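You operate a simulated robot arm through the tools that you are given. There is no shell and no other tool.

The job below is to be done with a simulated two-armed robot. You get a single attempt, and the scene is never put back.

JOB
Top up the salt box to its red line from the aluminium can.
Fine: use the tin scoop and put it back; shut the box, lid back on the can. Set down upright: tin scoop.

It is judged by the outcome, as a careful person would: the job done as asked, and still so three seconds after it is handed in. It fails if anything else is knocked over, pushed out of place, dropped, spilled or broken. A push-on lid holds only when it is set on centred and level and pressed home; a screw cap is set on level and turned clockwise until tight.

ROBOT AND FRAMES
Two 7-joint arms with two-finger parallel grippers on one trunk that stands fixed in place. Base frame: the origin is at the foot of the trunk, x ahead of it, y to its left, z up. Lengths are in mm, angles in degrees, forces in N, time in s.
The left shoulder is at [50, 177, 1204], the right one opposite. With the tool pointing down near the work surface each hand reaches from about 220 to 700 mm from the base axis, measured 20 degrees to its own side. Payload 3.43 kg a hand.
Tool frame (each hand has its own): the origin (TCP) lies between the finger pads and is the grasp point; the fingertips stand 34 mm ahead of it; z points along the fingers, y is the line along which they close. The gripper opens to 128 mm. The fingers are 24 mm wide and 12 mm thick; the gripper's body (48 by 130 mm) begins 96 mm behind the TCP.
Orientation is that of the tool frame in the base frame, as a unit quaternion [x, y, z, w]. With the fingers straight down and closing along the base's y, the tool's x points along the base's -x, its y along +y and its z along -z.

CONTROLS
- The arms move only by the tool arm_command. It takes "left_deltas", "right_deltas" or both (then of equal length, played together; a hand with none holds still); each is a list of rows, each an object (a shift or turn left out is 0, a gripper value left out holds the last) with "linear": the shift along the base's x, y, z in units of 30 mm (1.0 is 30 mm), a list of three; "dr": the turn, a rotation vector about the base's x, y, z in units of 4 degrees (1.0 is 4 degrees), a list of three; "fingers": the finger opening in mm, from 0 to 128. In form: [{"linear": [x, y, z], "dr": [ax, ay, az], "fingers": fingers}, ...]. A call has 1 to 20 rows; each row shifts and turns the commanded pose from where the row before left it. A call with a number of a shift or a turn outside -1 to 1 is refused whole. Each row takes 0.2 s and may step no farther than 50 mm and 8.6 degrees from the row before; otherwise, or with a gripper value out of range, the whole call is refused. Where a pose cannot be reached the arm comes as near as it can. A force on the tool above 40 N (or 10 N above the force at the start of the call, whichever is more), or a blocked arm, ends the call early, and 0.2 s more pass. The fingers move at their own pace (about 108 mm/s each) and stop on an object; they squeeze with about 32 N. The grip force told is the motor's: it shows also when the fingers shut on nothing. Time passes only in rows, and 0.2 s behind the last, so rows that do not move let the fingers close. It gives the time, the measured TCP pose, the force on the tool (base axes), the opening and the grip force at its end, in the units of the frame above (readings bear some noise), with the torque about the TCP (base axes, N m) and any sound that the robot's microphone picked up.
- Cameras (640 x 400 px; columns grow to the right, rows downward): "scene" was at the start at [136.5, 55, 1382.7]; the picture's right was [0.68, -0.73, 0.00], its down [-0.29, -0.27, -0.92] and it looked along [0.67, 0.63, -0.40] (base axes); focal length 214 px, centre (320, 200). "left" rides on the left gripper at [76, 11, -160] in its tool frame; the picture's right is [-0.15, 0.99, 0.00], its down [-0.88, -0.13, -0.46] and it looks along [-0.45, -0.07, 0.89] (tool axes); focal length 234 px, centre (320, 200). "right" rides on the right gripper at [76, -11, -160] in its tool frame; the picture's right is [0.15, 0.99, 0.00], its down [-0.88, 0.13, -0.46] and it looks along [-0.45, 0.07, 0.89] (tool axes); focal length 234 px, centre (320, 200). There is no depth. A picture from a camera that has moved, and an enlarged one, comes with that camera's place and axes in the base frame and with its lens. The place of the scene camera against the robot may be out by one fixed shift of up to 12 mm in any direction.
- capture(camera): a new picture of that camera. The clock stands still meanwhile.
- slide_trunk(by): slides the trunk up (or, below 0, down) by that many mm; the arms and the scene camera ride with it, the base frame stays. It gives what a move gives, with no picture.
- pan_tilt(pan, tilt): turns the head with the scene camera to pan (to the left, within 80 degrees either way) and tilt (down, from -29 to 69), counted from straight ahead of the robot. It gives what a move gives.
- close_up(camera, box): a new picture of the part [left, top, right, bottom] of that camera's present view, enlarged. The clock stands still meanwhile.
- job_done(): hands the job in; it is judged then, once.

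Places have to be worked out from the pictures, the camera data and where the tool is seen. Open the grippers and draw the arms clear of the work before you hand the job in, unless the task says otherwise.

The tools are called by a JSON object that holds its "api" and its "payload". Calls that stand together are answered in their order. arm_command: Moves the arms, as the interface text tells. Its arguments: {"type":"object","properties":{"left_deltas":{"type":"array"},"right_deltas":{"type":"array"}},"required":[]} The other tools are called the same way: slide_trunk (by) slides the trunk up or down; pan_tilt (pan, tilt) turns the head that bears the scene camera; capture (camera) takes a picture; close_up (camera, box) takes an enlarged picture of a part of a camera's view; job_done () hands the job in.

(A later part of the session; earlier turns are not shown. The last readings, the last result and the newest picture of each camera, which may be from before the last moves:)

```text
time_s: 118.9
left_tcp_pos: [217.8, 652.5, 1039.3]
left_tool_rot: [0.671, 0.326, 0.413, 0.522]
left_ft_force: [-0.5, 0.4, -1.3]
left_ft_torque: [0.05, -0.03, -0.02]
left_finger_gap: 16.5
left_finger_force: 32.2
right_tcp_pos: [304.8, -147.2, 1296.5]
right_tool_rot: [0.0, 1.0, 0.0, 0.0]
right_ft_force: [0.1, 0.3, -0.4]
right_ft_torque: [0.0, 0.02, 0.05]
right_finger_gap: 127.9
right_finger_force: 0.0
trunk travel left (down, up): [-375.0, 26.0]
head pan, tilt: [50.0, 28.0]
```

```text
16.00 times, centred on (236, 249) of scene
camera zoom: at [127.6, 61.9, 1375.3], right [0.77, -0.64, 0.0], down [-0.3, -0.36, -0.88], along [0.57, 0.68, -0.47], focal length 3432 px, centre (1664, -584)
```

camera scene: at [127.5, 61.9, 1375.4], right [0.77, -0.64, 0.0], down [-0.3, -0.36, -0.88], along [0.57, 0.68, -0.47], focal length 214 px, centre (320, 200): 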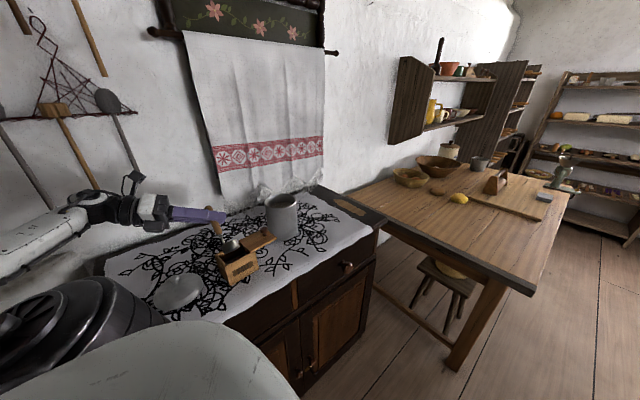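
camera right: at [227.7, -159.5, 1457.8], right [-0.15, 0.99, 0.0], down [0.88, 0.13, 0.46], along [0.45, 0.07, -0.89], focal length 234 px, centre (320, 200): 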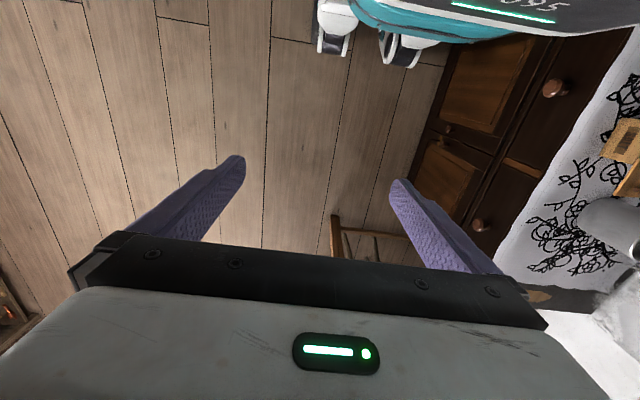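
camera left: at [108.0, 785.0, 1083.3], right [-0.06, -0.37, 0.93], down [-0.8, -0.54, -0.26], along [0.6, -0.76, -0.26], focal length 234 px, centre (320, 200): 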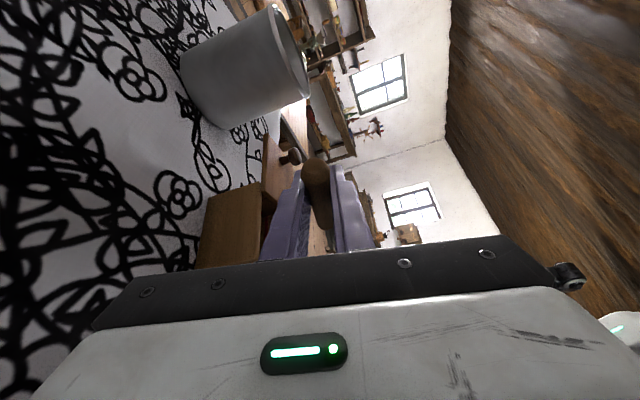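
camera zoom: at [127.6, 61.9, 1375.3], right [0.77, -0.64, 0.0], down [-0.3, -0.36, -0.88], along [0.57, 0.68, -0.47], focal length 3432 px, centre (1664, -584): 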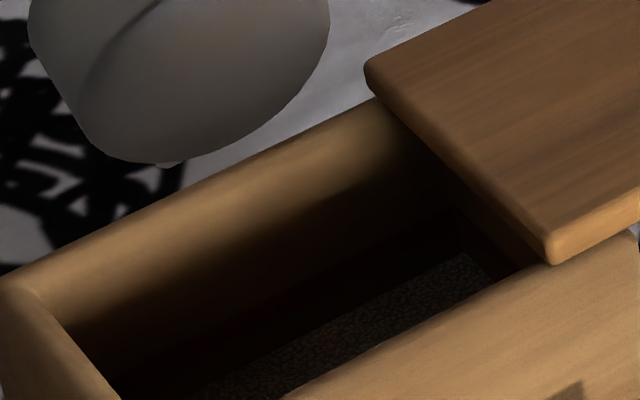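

The salt lies below a dark red band but the light is poor from here. I roll back upright, then take the hand to a higher vantage in front, where its camera can look well into the box.

{"api": "arm_command", "payload": {"left_deltas": [{"linear": [0, -0.1, 0.13], "dr": [1, 0, 0]}, {"linear": [0, -0.1, 0.13], "dr": [1, 0, 0]}, {"linear": [0, -0.11, 0.13], "dr": [1, 0, 0]}, {"linear": [0, -0.11, 0.13], "dr": [1, 0, 0]}, {"linear": [0, -0.133, 0.12], "dr": [1, 0, 0]}, {"linear": [0, -0.133, 0.12], "dr": [1, 0, 0]}, {"linear": [0, -0.133, 0.12], "dr": [1, 0, 0]}, {"linear": [0, -0.133, 0.12], "dr": [1, 0, 0]}, {"linear": [0, 0, 0.25], "dr": [1, 0, 0]}, {"linear": [0, 0, 0.25], "dr": [1, 0, 0]}, {"linear": [0, 0, 0.25], "dr": [1, 0, 0]}, {"linear": [0, 0, 0.25], "dr": [1, 0, 0]}, {"linear": [0, 0, 0.25], "dr": [1, 0, 0]}, {"linear": [0, 0, 0.25], "dr": [1, 0, 0]}, {"linear": [0, 0, 0.25], "dr": [1, 0, 0]}, {"linear": [0, 0, 0.25], "dr": [1, 0, 0]}, {"linear": [0, 0, 0.25], "dr": [1, 0, 0]}, {"linear": [0, 0, 0.25], "dr": [1, 0, 0]}, {"linear": [0, 0, 0.25], "dr": [1, 0, 0]}]}}

{"api": "arm_command", "payload": {"left_deltas": [{"linear": [0.6, -0.2, 0.05], "dr": [0, 0, 1]}, {"linear": [0.6, -0.3, 0.05], "dr": [0, 0, 1]}, {"linear": [0.5, -0.4, 0.05], "dr": [0, 0, 1]}, {"linear": [0.5, -0.5, 0.05], "dr": [0, 0, 1]}, {"linear": [0.5, -0.5, 0.05], "dr": [0, 0, 1]}, {"linear": [0.5, -0.5, 0.05], "dr": [0, 0, 1]}, {"linear": [0.5, -0.5, 0.05], "dr": [0, 0, 1]}, {"linear": [0.5, -0.6, 0.05], "dr": [0, 0, 1]}, {"linear": [0.5, -0.6, 0.05], "dr": [0, 0, 1]}, {"linear": [0.5, -0.6, 0.05], "dr": [0, 0, 1]}, {"linear": [0.5, -0.6, 0.05], "dr": [0, 0, 1]}, {"linear": [0.4, -0.7, 0.05], "dr": [0, 0, 1]}, {"linear": [0.3, -0.7, 0.05], "dr": [0, 0, 1]}, {"linear": [0.2, -0.7, 0.05], "dr": [0, 0, 1]}, {"linear": [0.1, -0.7, 0.05], "dr": [0, 0, 1]}, {"linear": [0.1, -0.7, 0.05], "dr": [0, 0, 1]}]}}

{"api": "capture", "payload": {"camera": "left"}}

```text
time_s: 122.9
left_tcp_pos: [217.8, 623.5, 1151.2]
left_tool_rot: [0.851, 0.002, 0.526, -0.002]
left_ft_force: [-0.8, -0.7, -0.8]
left_ft_torque: [-0.01, 0.02, -0.01]
left_finger_gap: 16.7
left_finger_force: 31.7
right_tcp_pos: [304.2, -148.6, 1297.3]
right_tool_rot: [0.0, 1.0, 0.001, 0.0]
right_ft_force: [-0.4, -0.2, 0.2]
right_ft_torque: [-0.01, 0.01, 0.0]
right_finger_gap: 128.0
right_finger_force: 0.1
trunk travel left (down, up): [-375.0, 26.0]
head pan, tilt: [50.0, 28.0]
```

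```text
time_s: 126.3
left_tcp_pos: [438.8, 377.4, 1173.8]
left_tool_rot: [0.751, 0.414, 0.454, -0.241]
left_ft_force: [0.1, -1.1, -1.9]
left_ft_torque: [-0.02, 0.03, 0.0]
left_finger_gap: 16.6
left_finger_force: 31.5
left hand out of reach, approached as far as the arm can: row 8, 9, 13, 14
right_tcp_pos: [303.9, -149.3, 1296.4]
right_tool_rot: [0.0, 1.0, 0.0, -0.001]
right_ft_force: [-0.2, -0.7, 0.1]
right_ft_torque: [0.02, -0.01, 0.0]
right_finger_gap: 128.2
right_finger_force: 0.0
trunk travel left (down, up): [-375.0, 26.0]
head pan, tilt: [50.0, 28.0]
```

```text
taken
camera left: at [389.9, 285.0, 1315.2], right [0.8, -0.59, -0.12], down [-0.55, -0.62, -0.56], along [0.26, 0.51, -0.82], focal length 234 px, centre (320, 200)
```

left: 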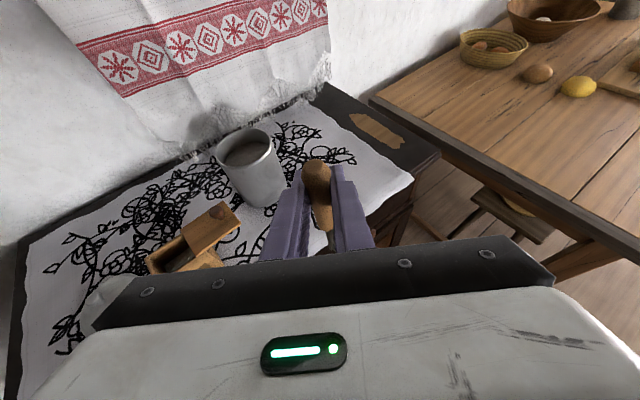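

I'm at a front vantage; the heading ended at 57° with about 2° extra pitch, to be corrected later. I zoom into the box opening.

{"api": "close_up", "payload": {"camera": "left", "box": [140, 200, 245, 275]}}

{"api": "close_up", "payload": {"camera": "left", "box": [150, 235, 200, 270]}}

```text
5.33 times, centred on (192, 238) of left
camera zoom: at [389.9, 285.0, 1315.2], right [0.8, -0.59, -0.12], down [-0.55, -0.62, -0.56], along [0.26, 0.51, -0.82], focal length 1249 px, centre (1000, 0)
```

zoom: 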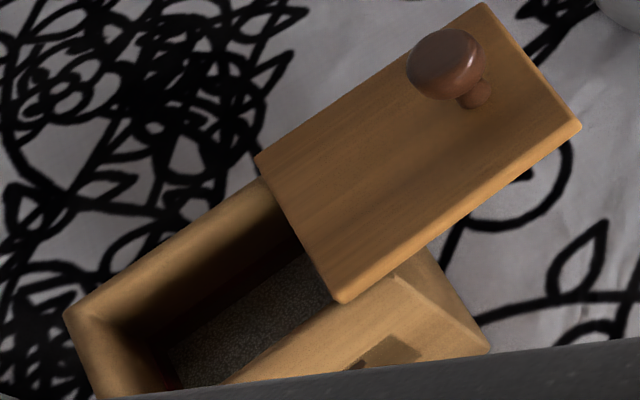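

```text
11.43 times, centred on (175, 252) of left
camera zoom: at [389.9, 285.0, 1315.2], right [0.8, -0.59, -0.12], down [-0.55, -0.62, -0.56], along [0.26, 0.51, -0.82], focal length 2676 px, centre (1977, -400)
```

zoom: 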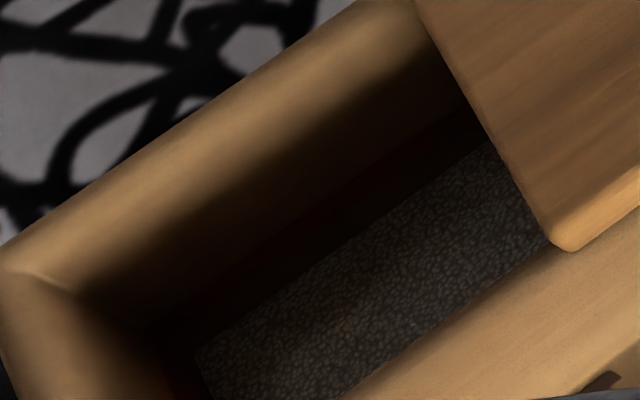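

I can see the salt with a dark band just above it along the wall, about 10 mm tall, so the deficit is small: probably one to two cupfuls. I correct the tool's small tilt and go back over the can.

{"api": "arm_command", "payload": {"left_deltas": [{"dr": [0.2325, -0.03, 0.9625]}, {"dr": [0.2325, -0.03, 0.9625]}, {"linear": [-0.033, 0.88, -0.027]}, {"linear": [-0.033, 0.88, -0.027]}, {"linear": [-0.033, 0.88, -0.027]}, {"linear": [-0.033, 0.88, -0.027]}, {"linear": [-0.033, 0.88, -0.027]}, {"linear": [-0.033, 0.88, -0.027]}, {"linear": [-0.033, 0.88, -0.027]}, {"linear": [-0.033, 0.88, -0.027]}, {"linear": [-0.033, 0.88, -0.027]}, {"linear": [-0.033, 0.88, -0.027]}, {"linear": [-0.033, 0.88, -0.027]}]}}

{"api": "close_up", "payload": {"camera": "scene", "box": [245, 140, 325, 230]}}

```text
time_s: 129.1
left_tcp_pos: [427.6, 668.5, 1164.4]
left_tool_rot: [0.718, 0.455, 0.445, -0.282]
left_ft_force: [0.0, 0.9, -0.9]
left_ft_torque: [0.01, 0.02, -0.01]
left_finger_gap: 16.4
left_finger_force: 32.0
right_tcp_pos: [303.2, -147.0, 1296.9]
right_tool_rot: [0.0, 1.0, 0.001, 0.001]
right_ft_force: [0.3, -0.3, -0.3]
right_ft_torque: [-0.02, -0.01, -0.02]
right_finger_gap: 128.0
right_finger_force: 0.0
trunk travel left (down, up): [-375.0, 26.0]
head pan, tilt: [50.0, 28.0]
```

```text
4.44 times, centred on (285, 185) of scene
camera zoom: at [127.4, 62.1, 1375.4], right [0.77, -0.64, 0.0], down [-0.3, -0.36, -0.88], along [0.57, 0.68, -0.47], focal length 953 px, centre (476, 267)
```

zoom: 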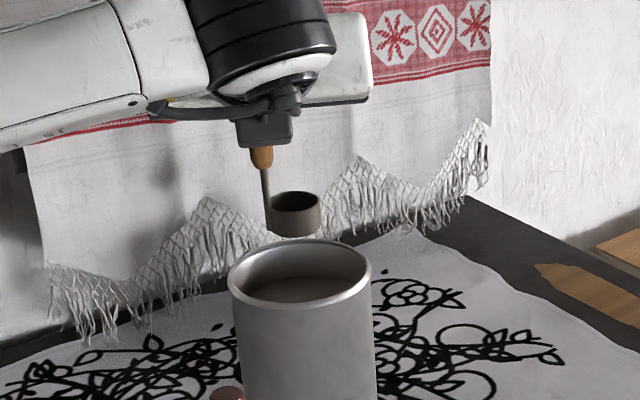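

The empty cup is centred over the can again. I dip to the same depth as before and lift out.

{"api": "arm_command", "payload": {"left_deltas": [{"linear": [0, 0, -0.9]}, {"linear": [0, 0, -0.9]}, {"linear": [0, 0, -0.7]}, {"linear": [0, 0, -0.5]}, {"linear": [0, 0, -0.4]}, {"linear": [0, 0, -0.25]}, {}, {"linear": [0, 0, 0.25]}, {"linear": [0, 0, 0.4]}, {"linear": [0, 0, 0.5]}, {"linear": [0, 0, 0.7]}, {"linear": [0, 0, 0.9]}, {"linear": [0, 0, 0.9]}]}}

{"api": "close_up", "payload": {"camera": "scene", "box": [260, 160, 310, 210]}}

```text
time_s: 131.9
left_tcp_pos: [427.2, 667.3, 1165.0]
left_tool_rot: [0.717, 0.456, 0.445, -0.282]
left_ft_force: [0.4, -0.4, -0.2]
left_ft_torque: [0.02, 0.0, 0.0]
left_finger_gap: 16.6
left_finger_force: 32.0
right_tcp_pos: [303.3, -148.4, 1297.0]
right_tool_rot: [0.0, 1.0, 0.0, 0.0]
right_ft_force: [0.1, -0.1, -0.1]
right_ft_torque: [0.0, 0.03, -0.01]
right_finger_gap: 127.7
right_finger_force: 0.0
trunk travel left (down, up): [-375.0, 26.0]
head pan, tilt: [50.0, 28.0]
```

```text
8.00 times, centred on (285, 185) of scene
camera zoom: at [127.5, 61.7, 1375.4], right [0.77, -0.64, 0.0], down [-0.3, -0.36, -0.88], along [0.57, 0.68, -0.47], focal length 1716 px, centre (600, 320)
```

zoom: 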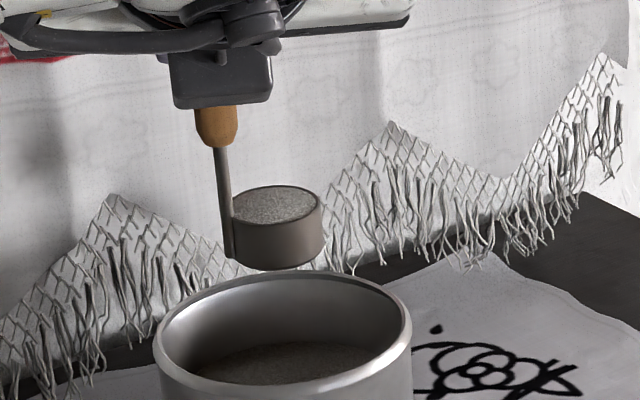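

The cup is full again. I first turn the heading to 0° while still over the can, then carry it to the box.

{"api": "arm_command", "payload": {"left_deltas": [{"dr": [0, 0, -0.5]}, {"dr": [0, 0, -0.95]}, {"dr": [0, 0, -0.96]}, {"dr": [0, 0, -0.96]}, {"dr": [0, 0, -0.96]}, {"dr": [0, 0, -0.96]}, {"dr": [0, 0, -0.96]}, {"dr": [0, 0, -0.96]}, {"dr": [0, 0, -0.96]}, {"dr": [0, 0, -0.96]}, {"dr": [0, 0, -0.96]}, {"dr": [0, 0, -0.96]}, {"dr": [0, 0, -0.96]}, {"dr": [0, 0, -0.96]}, {"dr": [0, 0, -0.96]}, {"dr": [0, 0, -0.96]}, {"dr": [0, 0, -0.96]}, {"dr": [0, 0, -0.35]}]}}

{"api": "close_up", "payload": {"camera": "scene", "box": [220, 130, 320, 230]}}

```text
time_s: 135.7
left_tcp_pos: [427.4, 666.7, 1166.4]
left_tool_rot: [0.85, 0.0, 0.527, 0.001]
left_ft_force: [0.6, 0.3, -1.1]
left_ft_torque: [0.02, -0.01, 0.01]
left_finger_gap: 16.6
left_finger_force: 31.7
right_tcp_pos: [303.8, -148.4, 1297.3]
right_tool_rot: [0.0, 1.0, 0.002, 0.0]
right_ft_force: [0.3, 0.8, 0.2]
right_ft_torque: [0.0, 0.0, -0.01]
right_finger_gap: 128.1
right_finger_force: 0.1
trunk travel left (down, up): [-375.0, 26.0]
head pan, tilt: [50.0, 28.0]
```

```text
4.00 times, centred on (270, 180) of scene
camera zoom: at [127.6, 61.8, 1375.4], right [0.77, -0.64, 0.0], down [-0.3, -0.36, -0.88], along [0.57, 0.68, -0.47], focal length 858 px, centre (520, 280)
```

zoom: 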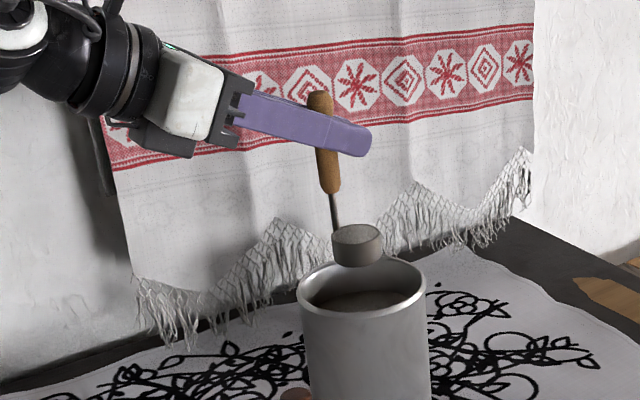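

The heading is 0° and the cup is still full over the can. I carry it smoothly to the box at the same height.

{"api": "arm_command", "payload": {"left_deltas": [{"linear": [-0.3, -0.144, 0]}, {"linear": [-0.55, -0.264, 0]}, {"linear": [-0.65, -0.312, 0]}, {"linear": [-0.65, -0.312, 0]}, {"linear": [-0.65, -0.312, 0]}, {"linear": [-0.65, -0.312, 0]}, {"linear": [-0.65, -0.312, 0]}, {"linear": [-0.65, -0.312, 0]}, {"linear": [-0.65, -0.312, 0]}, {"linear": [-0.65, -0.312, 0]}, {"linear": [-0.3, -0.144, 0]}, {"linear": [-0.163, -0.08, 0]}]}}

{"api": "close_up", "payload": {"camera": "scene", "box": [150, 130, 310, 290]}}

```text
time_s: 138.3
left_tcp_pos: [232.5, 573.4, 1166.2]
left_tool_rot: [0.85, 0.001, 0.526, 0.001]
left_ft_force: [-0.8, -0.2, -0.8]
left_ft_torque: [0.03, 0.01, 0.02]
left_finger_gap: 16.5
left_finger_force: 32.0
right_tcp_pos: [303.8, -148.4, 1297.3]
right_tool_rot: [0.0, 1.0, 0.001, 0.0]
right_ft_force: [0.6, 0.3, -0.3]
right_ft_torque: [0.03, 0.03, -0.03]
right_finger_gap: 128.1
right_finger_force: 0.0
trunk travel left (down, up): [-375.0, 26.0]
head pan, tilt: [50.0, 28.0]
```

```text
2.50 times, centred on (230, 210) of scene
camera zoom: at [127.6, 61.9, 1375.4], right [0.77, -0.64, 0.0], down [-0.3, -0.36, -0.88], along [0.57, 0.68, -0.47], focal length 536 px, centre (545, 175)
```

zoom: 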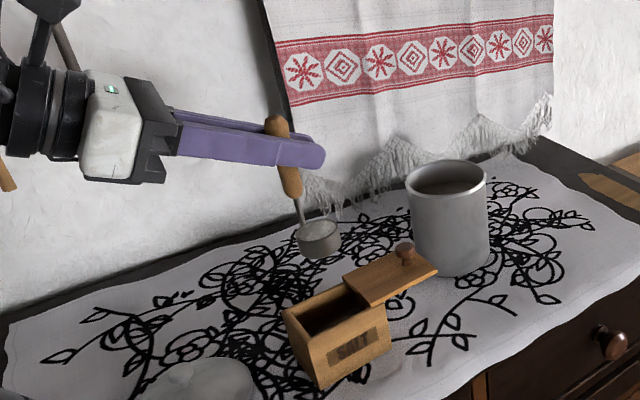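

The full cup is over the box. I lower it to just above the rim and tilt to 30°, keeping the pouring lip at about (238,574).

{"api": "arm_command", "payload": {"left_deltas": [{"linear": [0, 0, -0.8]}, {"linear": [0, 0, -0.9]}, {"linear": [0, 0, -0.77]}, {"linear": [0, 0.1725, -0.021], "dr": [-0.9375, 0, 0]}, {"linear": [0, 0.1725, -0.021], "dr": [-0.9375, 0, 0]}, {"linear": [0, 0.1725, -0.021], "dr": [-0.9375, 0, 0]}, {"linear": [0, 0.1725, -0.021], "dr": [-0.9375, 0, 0]}, {"linear": [0, 0.162, -0.0625], "dr": [-0.9375, 0, 0]}, {"linear": [0, 0.162, -0.0625], "dr": [-0.9375, 0, 0]}, {"linear": [0, 0.162, -0.0625], "dr": [-0.9375, 0, 0]}, {"linear": [0, 0.162, -0.0625], "dr": [-0.9375, 0, 0]}]}}

{"api": "close_up", "payload": {"camera": "scene", "box": [190, 180, 290, 290]}}

```text
time_s: 140.7
left_tcp_pos: [234.9, 626.5, 1100.3]
left_tool_rot: [0.821, 0.138, 0.509, 0.221]
left_ft_force: [0.4, -0.5, -0.7]
left_ft_torque: [0.08, -0.03, 0.02]
left_finger_gap: 16.4
left_finger_force: 32.2
left hand out of reach, approached as far as the arm can: row 3
right_tcp_pos: [302.9, -148.6, 1296.3]
right_tool_rot: [0.0, 1.0, 0.001, 0.0]
right_ft_force: [-0.3, -0.1, 0.1]
right_ft_torque: [0.05, 0.01, 0.01]
right_finger_gap: 128.0
right_finger_force: 0.1
trunk travel left (down, up): [-375.0, 26.0]
head pan, tilt: [50.0, 28.0]
```

```text
3.64 times, centred on (240, 235) of scene
camera zoom: at [127.5, 61.9, 1375.4], right [0.77, -0.64, 0.0], down [-0.3, -0.36, -0.88], along [0.57, 0.68, -0.47], focal length 780 px, centre (611, 73)
```

zoom: 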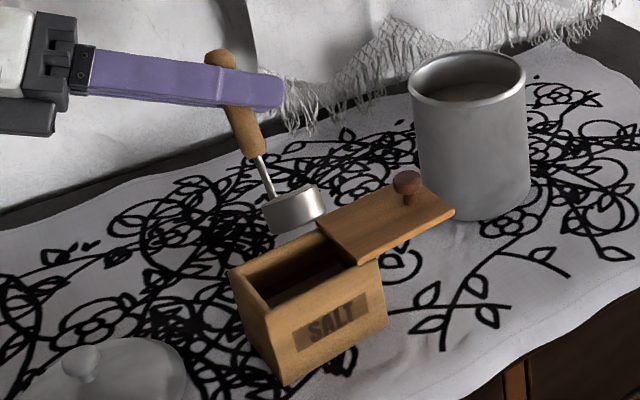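

The tilt is 30° and the cup still holds; a reach limit on the way down left the hand 13 mm too far back and 18 mm high. I correct by that amount before tilting further.

{"api": "arm_command", "payload": {"left_deltas": [{"linear": [-0.05, -0.22, -0.3]}, {"linear": [-0.05, -0.22, -0.3]}]}}

{"api": "close_up", "payload": {"camera": "scene", "box": [190, 180, 290, 290]}}

```text
time_s: 141.3
left_tcp_pos: [231.3, 612.2, 1082.1]
left_tool_rot: [0.821, 0.137, 0.509, 0.221]
left_ft_force: [0.4, 0.0, -1.9]
left_ft_torque: [0.04, 0.02, -0.04]
left_finger_gap: 16.6
left_finger_force: 32.3
right_tcp_pos: [303.2, -149.0, 1297.4]
right_tool_rot: [-0.001, 1.0, 0.001, 0.0]
right_ft_force: [-0.3, 0.0, -0.4]
right_ft_torque: [-0.01, -0.01, -0.01]
right_finger_gap: 128.0
right_finger_force: 0.1
trunk travel left (down, up): [-375.0, 26.0]
head pan, tilt: [50.0, 28.0]
```

```text
3.64 times, centred on (240, 235) of scene
camera zoom: at [127.5, 61.7, 1375.4], right [0.77, -0.64, 0.0], down [-0.3, -0.36, -0.88], along [0.57, 0.68, -0.47], focal length 780 px, centre (611, 73)
```

zoom: 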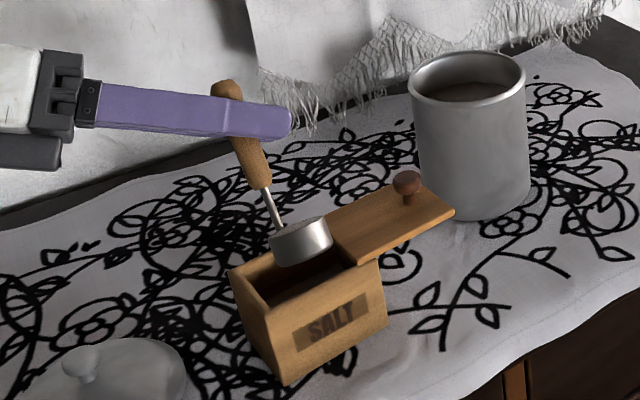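

The lip is now right over the opening. I tilt on to 45°.

{"api": "arm_command", "payload": {"left_deltas": [{"linear": [0, 0.14, -0.108], "dr": [-0.9375, 0, 0]}, {"linear": [0, 0.14, -0.108], "dr": [-0.9375, 0, 0]}, {"linear": [0, 0.14, -0.108], "dr": [-0.9375, 0, 0]}, {"linear": [0, 0.14, -0.108], "dr": [-0.9375, 0, 0]}]}}

{"api": "close_up", "payload": {"camera": "scene", "box": [195, 195, 275, 275]}}

{"api": "capture", "payload": {"camera": "left"}}

```text
time_s: 142.3
left_tcp_pos: [231.0, 629.0, 1069.0]
left_tool_rot: [0.785, 0.203, 0.486, 0.326]
left_ft_force: [0.4, 0.0, -0.9]
left_ft_torque: [0.04, 0.02, -0.03]
left_finger_gap: 16.5
left_finger_force: 32.7
right_tcp_pos: [302.8, -148.0, 1297.0]
right_tool_rot: [0.0, 1.0, 0.0, -0.001]
right_ft_force: [0.2, -0.4, 0.3]
right_ft_torque: [0.01, 0.0, -0.02]
right_finger_gap: 128.1
right_finger_force: 0.0
trunk travel left (down, up): [-375.0, 26.0]
head pan, tilt: [50.0, 28.0]
```

```text
5.00 times, centred on (235, 235) of scene
camera zoom: at [127.5, 61.9, 1375.3], right [0.77, -0.64, 0.0], down [-0.3, -0.36, -0.88], along [0.57, 0.68, -0.47], focal length 1072 px, centre (745, 25)
```

zoom: 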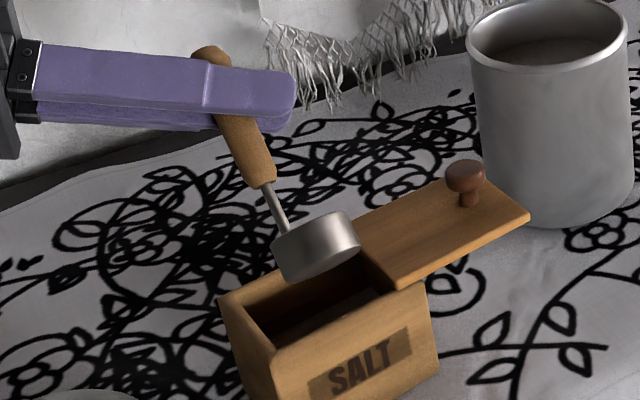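

```text
taken
camera left: at [120.0, 720.2, 1174.8], right [-0.07, -0.79, 0.61], down [-0.8, -0.32, -0.51], along [0.6, -0.52, -0.61], focal length 234 px, centre (320, 200)
```

left: 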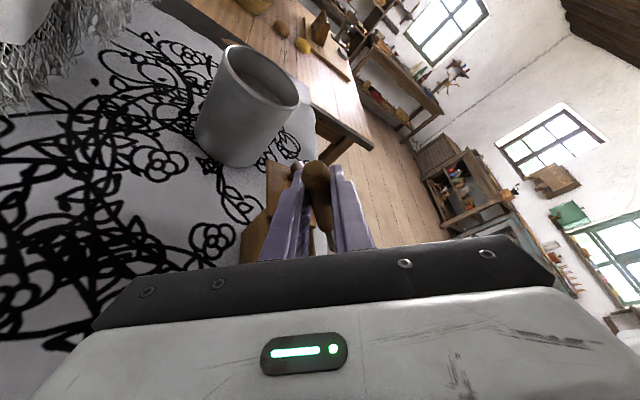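

The cup sits squarely over the opening at 45°. I tilt on slowly to 60° so the salt runs into the box.

{"api": "arm_command", "payload": {"left_deltas": [{"linear": [0, 0.108, -0.133], "dr": [-0.9375, 0, 0]}, {"linear": [0, 0.108, -0.133], "dr": [-0.9375, 0, 0]}, {"linear": [0, 0.108, -0.133], "dr": [-0.9375, 0, 0]}, {"linear": [0, 0.108, -0.133], "dr": [-0.9375, 0, 0]}]}}

{"api": "close_up", "payload": {"camera": "scene", "box": [195, 195, 275, 275]}}

```text
time_s: 143.3
left_tcp_pos: [231.2, 642.0, 1054.3]
left_tool_rot: [0.735, 0.264, 0.456, 0.426]
left_ft_force: [-0.5, -0.4, -1.5]
left_ft_torque: [0.07, -0.01, 0.01]
left_finger_gap: 16.6
left_finger_force: 31.7
right_tcp_pos: [303.2, -147.7, 1297.8]
right_tool_rot: [0.0, 1.0, 0.001, 0.0]
right_ft_force: [-0.7, -0.4, 0.2]
right_ft_torque: [0.01, 0.0, 0.0]
right_finger_gap: 127.8
right_finger_force: 0.0
trunk travel left (down, up): [-375.0, 26.0]
head pan, tilt: [50.0, 28.0]
```

```text
5.00 times, centred on (235, 235) of scene
camera zoom: at [127.6, 61.9, 1375.3], right [0.77, -0.64, 0.0], down [-0.3, -0.36, -0.88], along [0.57, 0.68, -0.47], focal length 1072 px, centre (745, 25)
```

zoom: 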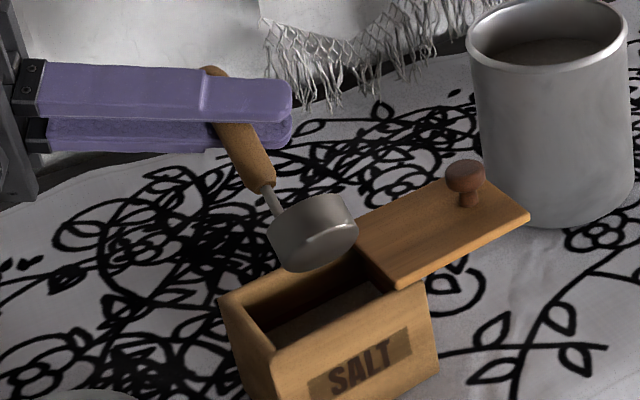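

I zoom in to see whether salt is falling into the box.

{"api": "close_up", "payload": {"camera": "scene", "box": [215, 230, 250, 262]}}

```text
12.50 times, centred on (232, 246) of scene
camera zoom: at [127.6, 61.9, 1375.3], right [0.77, -0.64, 0.0], down [-0.3, -0.36, -0.88], along [0.57, 0.68, -0.47], focal length 2681 px, centre (1414, -375)
```

zoom: 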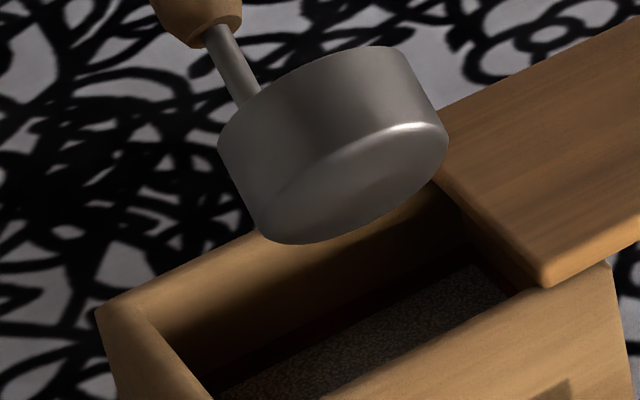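

The salt surface in the box has risen toward the red band. I tilt on to 78° to empty the cup fully.

{"api": "arm_command", "payload": {"left_deltas": [{"linear": [0, 0.067, -0.158], "dr": [-0.9375, 0, 0]}, {"linear": [0, 0.067, -0.158], "dr": [-0.9375, 0, 0]}, {"linear": [0, 0.067, -0.158], "dr": [-0.9375, 0, 0]}, {"linear": [0, 0.067, -0.158], "dr": [-0.9375, 0, 0]}, {"linear": [0, 0.03, -0.1], "dr": [-0.75, 0, 0]}, {}]}}

{"api": "close_up", "payload": {"camera": "scene", "box": [215, 230, 250, 262]}}

```text
time_s: 144.7
left_tcp_pos: [231.3, 652.0, 1031.6]
left_tool_rot: [0.659, 0.332, 0.409, 0.536]
left_ft_force: [0.8, 0.1, -1.2]
left_ft_torque: [0.07, 0.0, -0.04]
left_finger_gap: 16.4
left_finger_force: 32.3
right_tcp_pos: [303.6, -149.3, 1297.9]
right_tool_rot: [0.0, 1.0, 0.001, 0.001]
right_ft_force: [-0.2, -0.5, 0.4]
right_ft_torque: [-0.03, -0.01, 0.03]
right_finger_gap: 128.0
right_finger_force: 0.0
trunk travel left (down, up): [-375.0, 26.0]
head pan, tilt: [50.0, 28.0]
```

```text
12.50 times, centred on (232, 246) of scene
camera zoom: at [127.5, 61.8, 1375.4], right [0.77, -0.64, 0.0], down [-0.3, -0.36, -0.88], along [0.57, 0.68, -0.47], focal length 2681 px, centre (1414, -375)
```

zoom: 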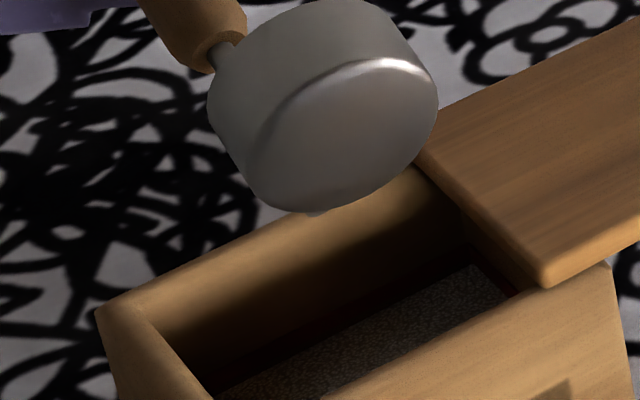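

The cup has emptied; level rose about 7 mm by my estimate, with maybe 5 mm to go to the top of the band. I zoom tighter on the band to see the red line itself.

{"api": "close_up", "payload": {"camera": "scene", "box": [228, 245, 246, 257]}}

{"api": "close_up", "payload": {"camera": "scene", "box": [236, 244, 244, 250]}}

```text
16.00 times, centred on (237, 251) of scene
camera zoom: at [127.5, 61.8, 1375.4], right [0.77, -0.64, 0.0], down [-0.3, -0.36, -0.88], along [0.57, 0.68, -0.47], focal length 3432 px, centre (1648, -616)
```

zoom: 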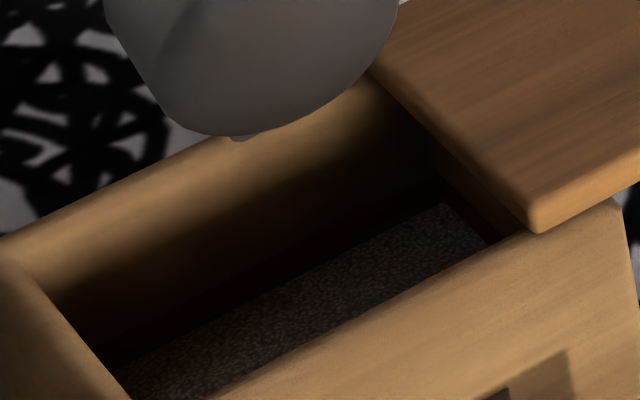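

```text
16.00 times, centred on (240, 247) of scene
camera zoom: at [127.5, 61.8, 1375.4], right [0.77, -0.64, 0.0], down [-0.3, -0.36, -0.88], along [0.57, 0.68, -0.47], focal length 3432 px, centre (1600, -552)
```

zoom: 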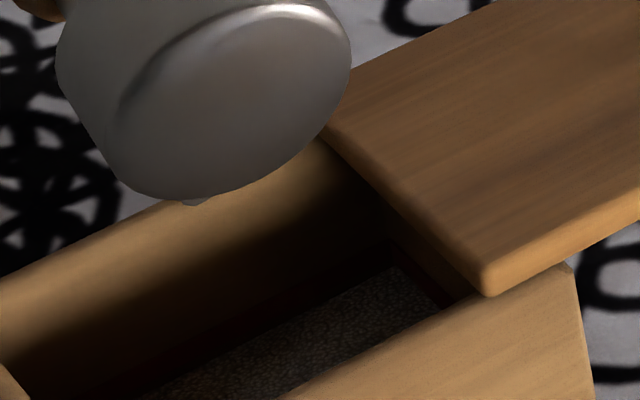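

The band is still about 6 mm above the salt here but its colours are too dark to judge. I roll upright, rise, and then pitch the hand down over the box so its camera can look in from the lit side.

{"api": "arm_command", "payload": {"left_deltas": [{"linear": [0, -0.03, 0.15], "dr": [0.75, 0, 0]}, {"linear": [0, -0.067, 0.2], "dr": [0.9375, 0, 0]}, {"linear": [0, -0.067, 0.2], "dr": [0.9375, 0, 0]}, {"linear": [0, -0.067, 0.2], "dr": [0.9375, 0, 0]}, {"linear": [0, -0.067, 0.2], "dr": [0.9375, 0, 0]}, {"linear": [0, -0.108, 0.25], "dr": [0.9375, 0, 0]}, {"linear": [0, -0.108, 0.25], "dr": [0.9375, 0, 0]}, {"linear": [0, -0.108, 0.25], "dr": [0.9375, 0, 0]}, {"linear": [0, -0.108, 0.25], "dr": [0.9375, 0, 0]}, {"linear": [0, -0.1, 0.25], "dr": [0.9375, 0, 0]}, {"linear": [0, -0.1, 0.25], "dr": [0.9375, 0, 0]}, {"linear": [0, -0.1, 0.25], "dr": [0.9375, 0, 0]}, {"linear": [0, -0.1, 0.25], "dr": [0.9375, 0, 0]}, {"linear": [0, 0, 0.25], "dr": [0.9375, 0, 0]}, {"linear": [0, 0, 0.25], "dr": [0.9375, 0, 0]}, {"linear": [0, 0, 0.25], "dr": [0.9375, 0, 0]}, {"linear": [0, 0, 0.25], "dr": [0.9375, 0, 0]}, {"linear": [0, 0, 0.2], "dr": [0.9375, 0, 0]}, {"linear": [0, 0, 0.2], "dr": [0.9375, 0, 0]}, {"linear": [0, 0, 0.2], "dr": [0.9375, 0, 0]}]}}

{"api": "close_up", "payload": {"camera": "scene", "box": [150, 130, 310, 290]}}

```text
time_s: 148.9
left_tcp_pos: [231.8, 617.4, 1168.0]
left_tool_rot: [0.85, 0.017, 0.526, 0.028]
left_ft_force: [-0.2, 0.2, -0.1]
left_ft_torque: [0.05, 0.03, -0.01]
left_finger_gap: 16.7
left_finger_force: 32.5
right_tcp_pos: [303.8, -148.9, 1296.9]
right_tool_rot: [0.0, 1.0, 0.001, 0.0]
right_ft_force: [-0.1, -0.2, 0.6]
right_ft_torque: [0.01, 0.03, -0.01]
right_finger_gap: 128.0
right_finger_force: 0.0
trunk travel left (down, up): [-375.0, 26.0]
head pan, tilt: [50.0, 28.0]
```

```text
2.50 times, centred on (230, 210) of scene
camera zoom: at [127.5, 61.8, 1375.4], right [0.77, -0.64, 0.0], down [-0.3, -0.36, -0.88], along [0.57, 0.68, -0.47], focal length 536 px, centre (545, 175)
```

zoom: 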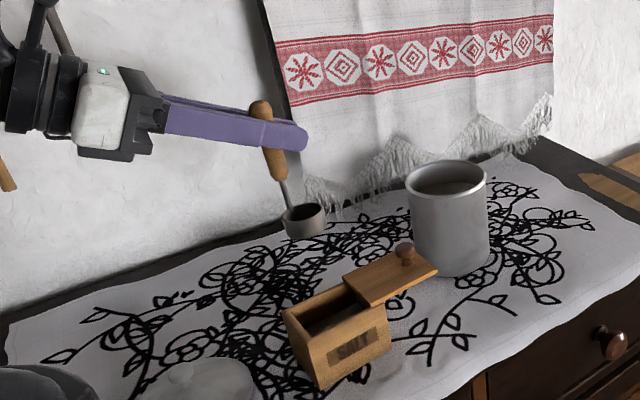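

The cup is empty and upright, and the cloth around the box looks clean. I pitch the hand down while moving to (344,591,1165) so its camera looks into the box from the lit side.

{"api": "arm_command", "payload": {"left_deltas": [{"linear": [0.234, -0.055, 0], "dr": [0.94, 0, 0]}, {"linear": [0.234, -0.055, 0], "dr": [0, 1, 0]}, {"linear": [0.234, -0.055, 0], "dr": [0, 1, 0]}, {"linear": [0.234, -0.055, 0], "dr": [0, 1, 0]}, {"linear": [0.234, -0.055, 0], "dr": [0, 1, 0]}, {"linear": [0.234, -0.055, 0], "dr": [0, 1, 0]}, {"linear": [0.234, -0.055, 0], "dr": [0, 1, 0]}, {"linear": [0.234, -0.055, 0], "dr": [0, 1, 0]}, {"linear": [0.234, -0.055, 0], "dr": [0, 1, 0]}, {"linear": [0.234, -0.055, 0], "dr": [0, 1, 0]}, {"linear": [0.234, -0.055, 0], "dr": [0, 1, 0]}, {"linear": [0.234, -0.055, 0], "dr": [0, 1, 0]}, {"linear": [0.234, -0.055, 0], "dr": [0, 1, 0]}, {"linear": [0.234, -0.055, 0], "dr": [0, 1, 0]}, {"linear": [0.234, -0.055, 0], "dr": [0, 1, 0]}, {"linear": [0.234, -0.055, 0], "dr": [0, 1, 0]}, {"linear": [0, 0, 0], "dr": [0, 1, 0]}]}}

{"api": "capture", "payload": {"camera": "left"}}

```text
time_s: 152.5
left_tcp_pos: [343.1, 590.4, 1168.2]
left_tool_rot: [1.0, 0.001, -0.004, 0.001]
left_ft_force: [-0.3, -0.2, -0.7]
left_ft_torque: [-0.01, -0.07, -0.01]
left_finger_gap: 16.6
left_finger_force: 32.4
right_tcp_pos: [304.9, -147.7, 1297.7]
right_tool_rot: [0.0, 1.0, 0.001, 0.0]
right_ft_force: [0.4, 0.6, -0.1]
right_ft_torque: [-0.01, -0.01, 0.02]
right_finger_gap: 128.0
right_finger_force: 0.0
trunk travel left (down, up): [-375.0, 26.0]
head pan, tilt: [50.0, 28.0]
```

```text
taken
camera left: at [419.2, 580.9, 1326.9], right [-0.14, -0.99, 0.0], down [-0.88, 0.13, 0.46], along [-0.46, 0.06, -0.89], focal length 234 px, centre (320, 200)
```

left: 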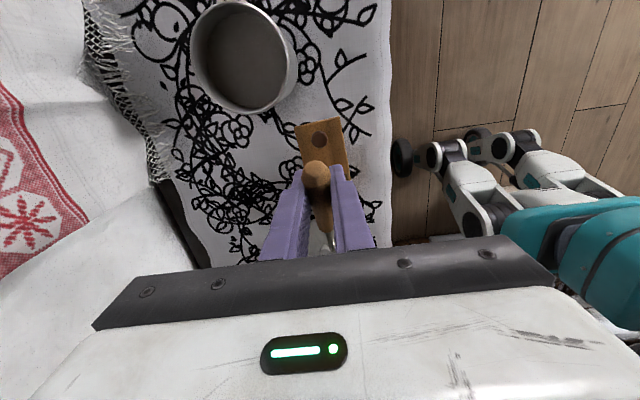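

The fingers hide the opening from here. I shift 90 mm toward −x so the box shows above the finger tips.

{"api": "arm_command", "payload": {"left_deltas": [{"linear": [-1, 0, 0]}, {"linear": [-1, 0, 0]}, {"linear": [-0.7, 0.2, 0]}]}}

{"api": "capture", "payload": {"camera": "left"}}

{"api": "close_up", "payload": {"camera": "left", "box": [290, 90, 370, 160]}}

```text
time_s: 153.3
left_tcp_pos: [261.6, 598.9, 1166.4]
left_tool_rot: [1.0, 0.001, -0.003, 0.001]
left_ft_force: [0.8, -0.1, -0.7]
left_ft_torque: [-0.01, -0.07, 0.04]
left_finger_gap: 16.5
left_finger_force: 32.3
right_tcp_pos: [303.1, -148.2, 1297.3]
right_tool_rot: [0.0, 1.0, 0.001, 0.001]
right_ft_force: [-0.7, 0.1, 0.0]
right_ft_torque: [0.0, -0.03, -0.02]
right_finger_gap: 128.0
right_finger_force: 0.1
trunk travel left (down, up): [-375.0, 26.0]
head pan, tilt: [50.0, 28.0]
```

```text
taken
camera left: at [337.2, 587.3, 1325.9], right [-0.14, -0.99, 0.0], down [-0.88, 0.13, 0.46], along [-0.46, 0.07, -0.89], focal length 234 px, centre (320, 200)
```

left: 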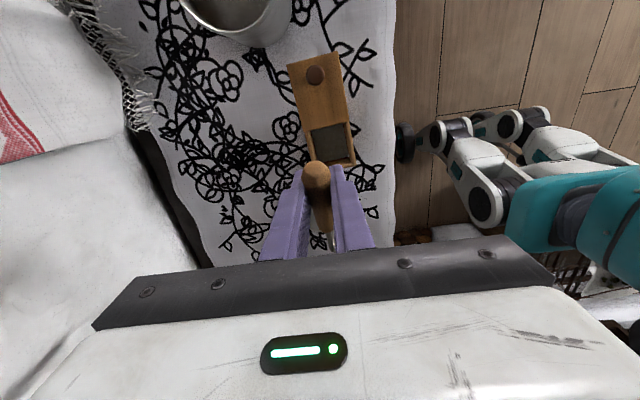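

```text
5.71 times, centred on (330, 125) of left
camera zoom: at [337.2, 587.3, 1325.9], right [-0.14, -0.99, 0.0], down [-0.88, 0.13, 0.46], along [-0.46, 0.07, -0.89], focal length 1338 px, centre (263, 629)
```

zoom: 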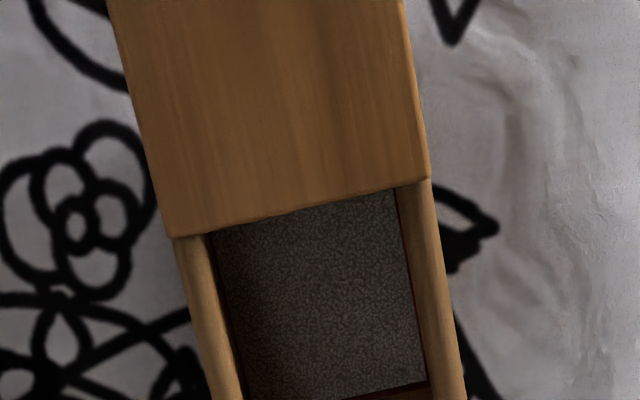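

Now the salt and the red line are visible. I zoom in on the −x wall at the lower end of the opening.

{"api": "close_up", "payload": {"camera": "left", "box": [326, 148, 360, 170]}}

{"api": "close_up", "payload": {"camera": "left", "box": [335, 118, 365, 140]}}

```text
16.00 times, centred on (343, 159) of left
camera zoom: at [337.2, 587.3, 1325.9], right [-0.14, -0.99, 0.0], down [-0.88, 0.13, 0.46], along [-0.46, 0.07, -0.89], focal length 3747 px, centre (-48, 856)
```

zoom: 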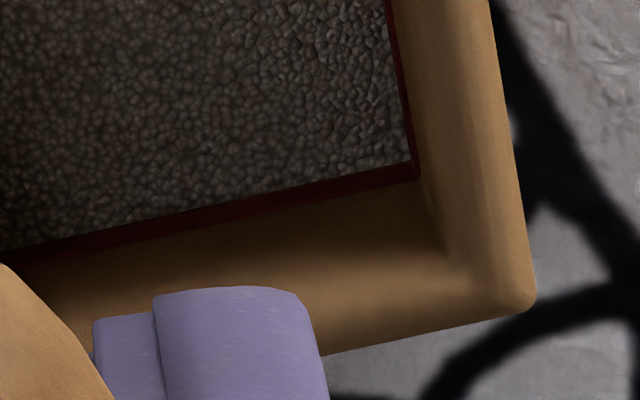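

```text
16.00 times, centred on (350, 129) of left
camera zoom: at [337.2, 587.3, 1325.9], right [-0.14, -0.99, 0.0], down [-0.88, 0.13, 0.46], along [-0.46, 0.07, -0.89], focal length 3747 px, centre (-160, 1336)
```

zoom: 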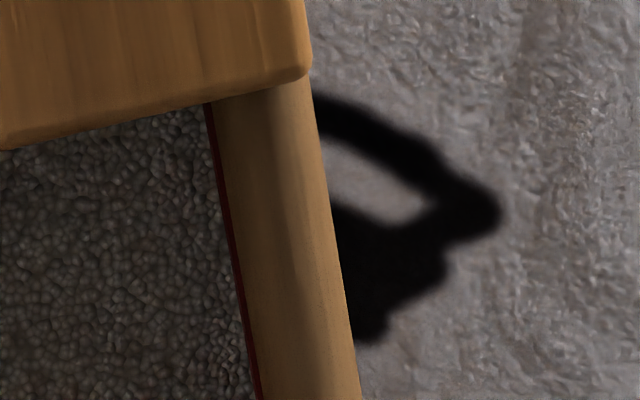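

The red band sits right above the salt. To measure the remaining gap I want a more oblique look at that wall, so I shift to (400,690,1120) where the box shows beside the fingers.

{"api": "arm_command", "payload": {"left_deltas": [{"linear": [0.77, 0.5, 0]}, {"linear": [0.77, 0.5, 0]}, {"linear": [0.77, 0.5, -0.3]}, {"linear": [0.77, 0.5, -0.4]}, {"linear": [0.77, 0.5, -0.4]}, {"linear": [0.77, 0.53, -0.43]}]}}

{"api": "capture", "payload": {"camera": "left"}}

{"api": "close_up", "payload": {"camera": "left", "box": [360, 190, 430, 250]}}

```text
time_s: 154.7
left_tcp_pos: [402.5, 689.4, 1121.1]
left_tool_rot: [1.0, 0.0, -0.003, 0.001]
left_ft_force: [0.0, 1.1, -0.3]
left_ft_torque: [-0.03, -0.05, -0.03]
left_finger_gap: 16.7
left_finger_force: 31.8
right_tcp_pos: [304.9, -147.7, 1296.6]
right_tool_rot: [0.001, 1.0, 0.001, -0.001]
right_ft_force: [0.1, -0.7, 0.8]
right_ft_torque: [0.03, 0.03, -0.01]
right_finger_gap: 128.1
right_finger_force: 0.1
trunk travel left (down, up): [-375.0, 26.0]
head pan, tilt: [50.0, 28.0]
```

```text
taken
camera left: at [477.9, 678.9, 1280.4], right [-0.15, -0.99, 0.0], down [-0.88, 0.13, 0.46], along [-0.46, 0.06, -0.89], focal length 234 px, centre (320, 200)
```

left: 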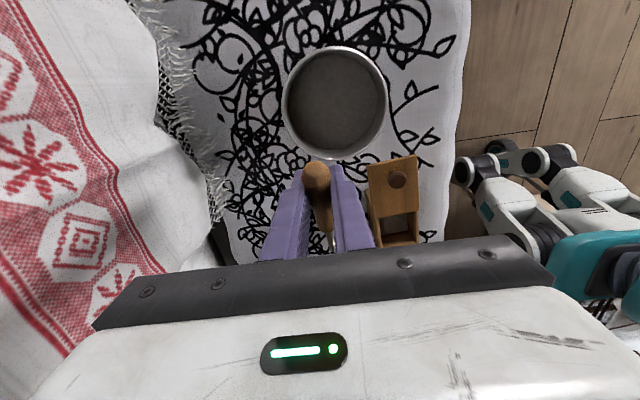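

```text
6.67 times, centred on (395, 220) of left
camera zoom: at [477.9, 678.9, 1280.4], right [-0.15, -0.99, 0.0], down [-0.88, 0.13, 0.46], along [-0.46, 0.06, -0.89], focal length 1561 px, centre (-180, 67)
```

zoom: 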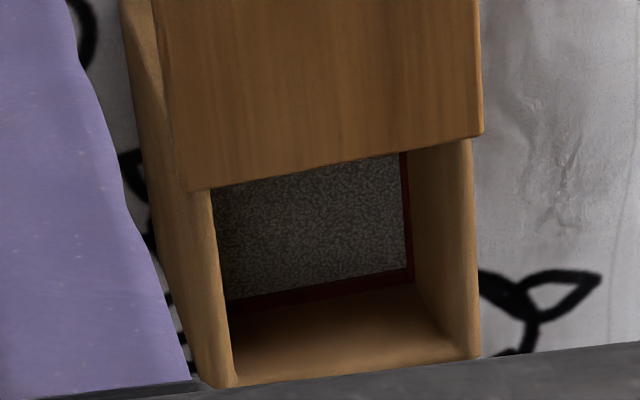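

Excellent view. I zoom closer on the red band along the −x wall and the corner.

{"api": "close_up", "payload": {"camera": "left", "box": [380, 220, 416, 244]}}

{"api": "close_up", "payload": {"camera": "left", "box": [396, 218, 426, 240]}}

```text
16.00 times, centred on (398, 232) of left
camera zoom: at [477.9, 678.9, 1280.4], right [-0.15, -0.99, 0.0], down [-0.88, 0.13, 0.46], along [-0.46, 0.06, -0.89], focal length 3747 px, centre (-928, -312)
```

zoom: 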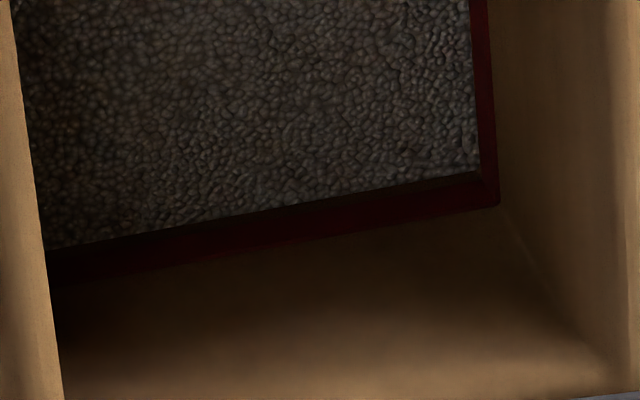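

```text
16.00 times, centred on (411, 229) of left
camera zoom: at [477.9, 678.9, 1280.4], right [-0.15, -0.99, 0.0], down [-0.88, 0.13, 0.46], along [-0.46, 0.06, -0.89], focal length 3747 px, centre (-1136, -264)
```

zoom: 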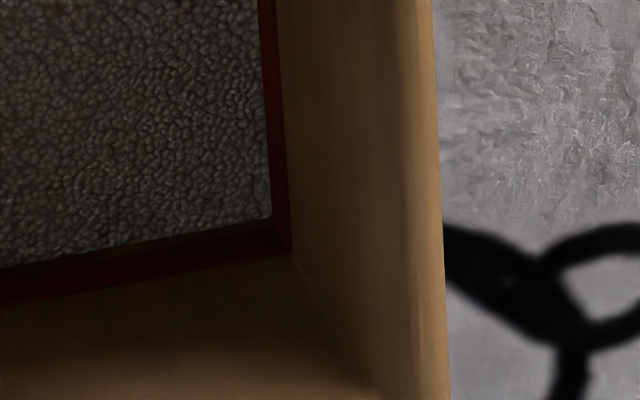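

The picture is now clear: a red strip about 3 mm tall, with its lower edge about 2 mm and its top about 5 mm above the salt, so about half a cup more is right. I pitch the hand back so the scoop hangs upright over the can with heading 0°.

{"api": "arm_command", "payload": {"left_deltas": [{"linear": [0.08, 0, 0.12], "dr": [0, -1, 0]}, {"linear": [0.08, 0, 0.12], "dr": [0, -1, 0]}, {"linear": [0.08, 0, 0.12], "dr": [0, -1, 0]}, {"linear": [0.08, 0, 0.12], "dr": [0, -1, 0]}, {"linear": [0.08, 0, 0.12], "dr": [0, -1, 0]}, {"linear": [0.08, 0, 0.12], "dr": [0, -1, 0]}, {"linear": [0.08, 0, 0.12], "dr": [0, -1, 0]}, {"linear": [0.08, 0, 0.12], "dr": [0, -1, 0]}, {"linear": [0.08, 0, 0.12], "dr": [0, -1, 0]}, {"linear": [0.08, 0, 0.12], "dr": [0, -1, 0]}, {"linear": [0.08, 0, 0.12], "dr": [0, -1, 0]}, {"linear": [0.08, 0, 0.12], "dr": [0, -1, 0]}, {"linear": [0.08, 0, 0], "dr": [0, -1, 0]}, {"linear": [0.08, 0, 0], "dr": [0, -1, 0]}, {"linear": [0.08, 0, 0], "dr": [0, -1, 0]}, {"linear": [0.08, 0, 0], "dr": [0, -1, 0]}]}}

{"api": "close_up", "payload": {"camera": "scene", "box": [220, 130, 340, 230]}}

```text
time_s: 158.1
left_tcp_pos: [439.0, 689.2, 1164.4]
left_tool_rot: [0.85, 0.001, 0.527, 0.001]
left_ft_force: [-0.2, -1.2, -1.1]
left_ft_torque: [0.01, 0.0, 0.02]
left_finger_gap: 16.6
left_finger_force: 32.2
right_tcp_pos: [303.6, -147.5, 1297.5]
right_tool_rot: [0.0, 1.0, 0.001, 0.001]
right_ft_force: [-1.4, -0.4, -0.5]
right_ft_torque: [-0.01, 0.02, 0.0]
right_finger_gap: 128.2
right_finger_force: 0.0
trunk travel left (down, up): [-375.0, 26.0]
head pan, tilt: [50.0, 28.0]
```

```text
4.00 times, centred on (280, 180) of scene
camera zoom: at [127.5, 62.0, 1375.4], right [0.77, -0.64, 0.0], down [-0.3, -0.36, -0.88], along [0.57, 0.68, -0.47], focal length 858 px, centre (480, 280)
```

zoom: 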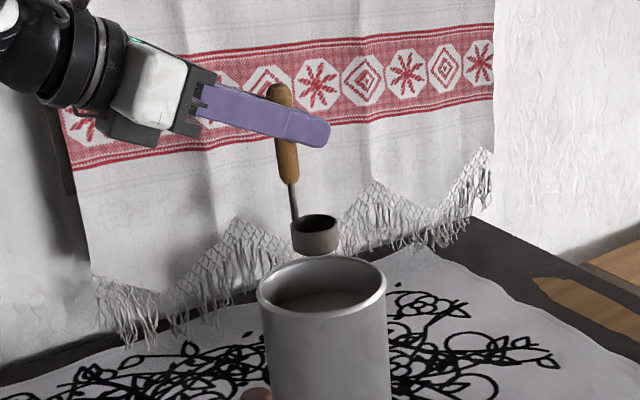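

The cup is centred over the can at heading 0°. I dip and lift out again.

{"api": "arm_command", "payload": {"left_deltas": [{"linear": [0, 0, -0.9]}, {"linear": [0, 0, -0.9]}, {"linear": [0, 0, -0.8]}, {"linear": [0, 0, -0.5]}, {"linear": [0, 0, -0.4]}, {"linear": [0, 0, -0.3]}, {}, {"linear": [0, 0, 0.3]}, {"linear": [0, 0, 0.4]}, {"linear": [0, 0, 0.5]}, {"linear": [0, 0, 0.8]}, {"linear": [0, 0, 0.9]}, {"linear": [0, 0, 0.9]}]}}

{"api": "close_up", "payload": {"camera": "scene", "box": [255, 150, 325, 220]}}

```text
time_s: 160.9
left_tcp_pos: [439.3, 687.6, 1164.7]
left_tool_rot: [0.85, 0.0, 0.526, 0.001]
left_ft_force: [0.1, -0.9, 0.4]
left_ft_torque: [0.0, -0.01, -0.01]
left_finger_gap: 16.6
left_finger_force: 32.0
right_tcp_pos: [303.6, -147.4, 1296.5]
right_tool_rot: [0.0, 1.0, 0.0, 0.0]
right_ft_force: [0.2, -1.2, 0.3]
right_ft_torque: [-0.02, 0.0, 0.01]
right_finger_gap: 128.0
right_finger_force: 0.1
trunk travel left (down, up): [-375.0, 26.0]
head pan, tilt: [50.0, 28.0]
```

```text
5.71 times, centred on (290, 185) of scene
camera zoom: at [127.5, 61.5, 1375.4], right [0.77, -0.64, 0.0], down [-0.3, -0.36, -0.88], along [0.57, 0.68, -0.47], focal length 1226 px, centre (491, 286)
```

zoom: 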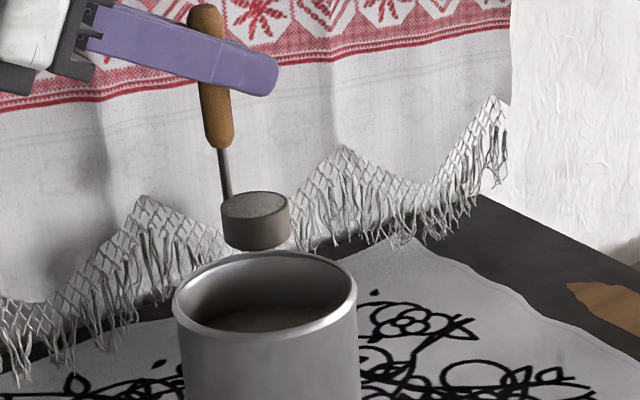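

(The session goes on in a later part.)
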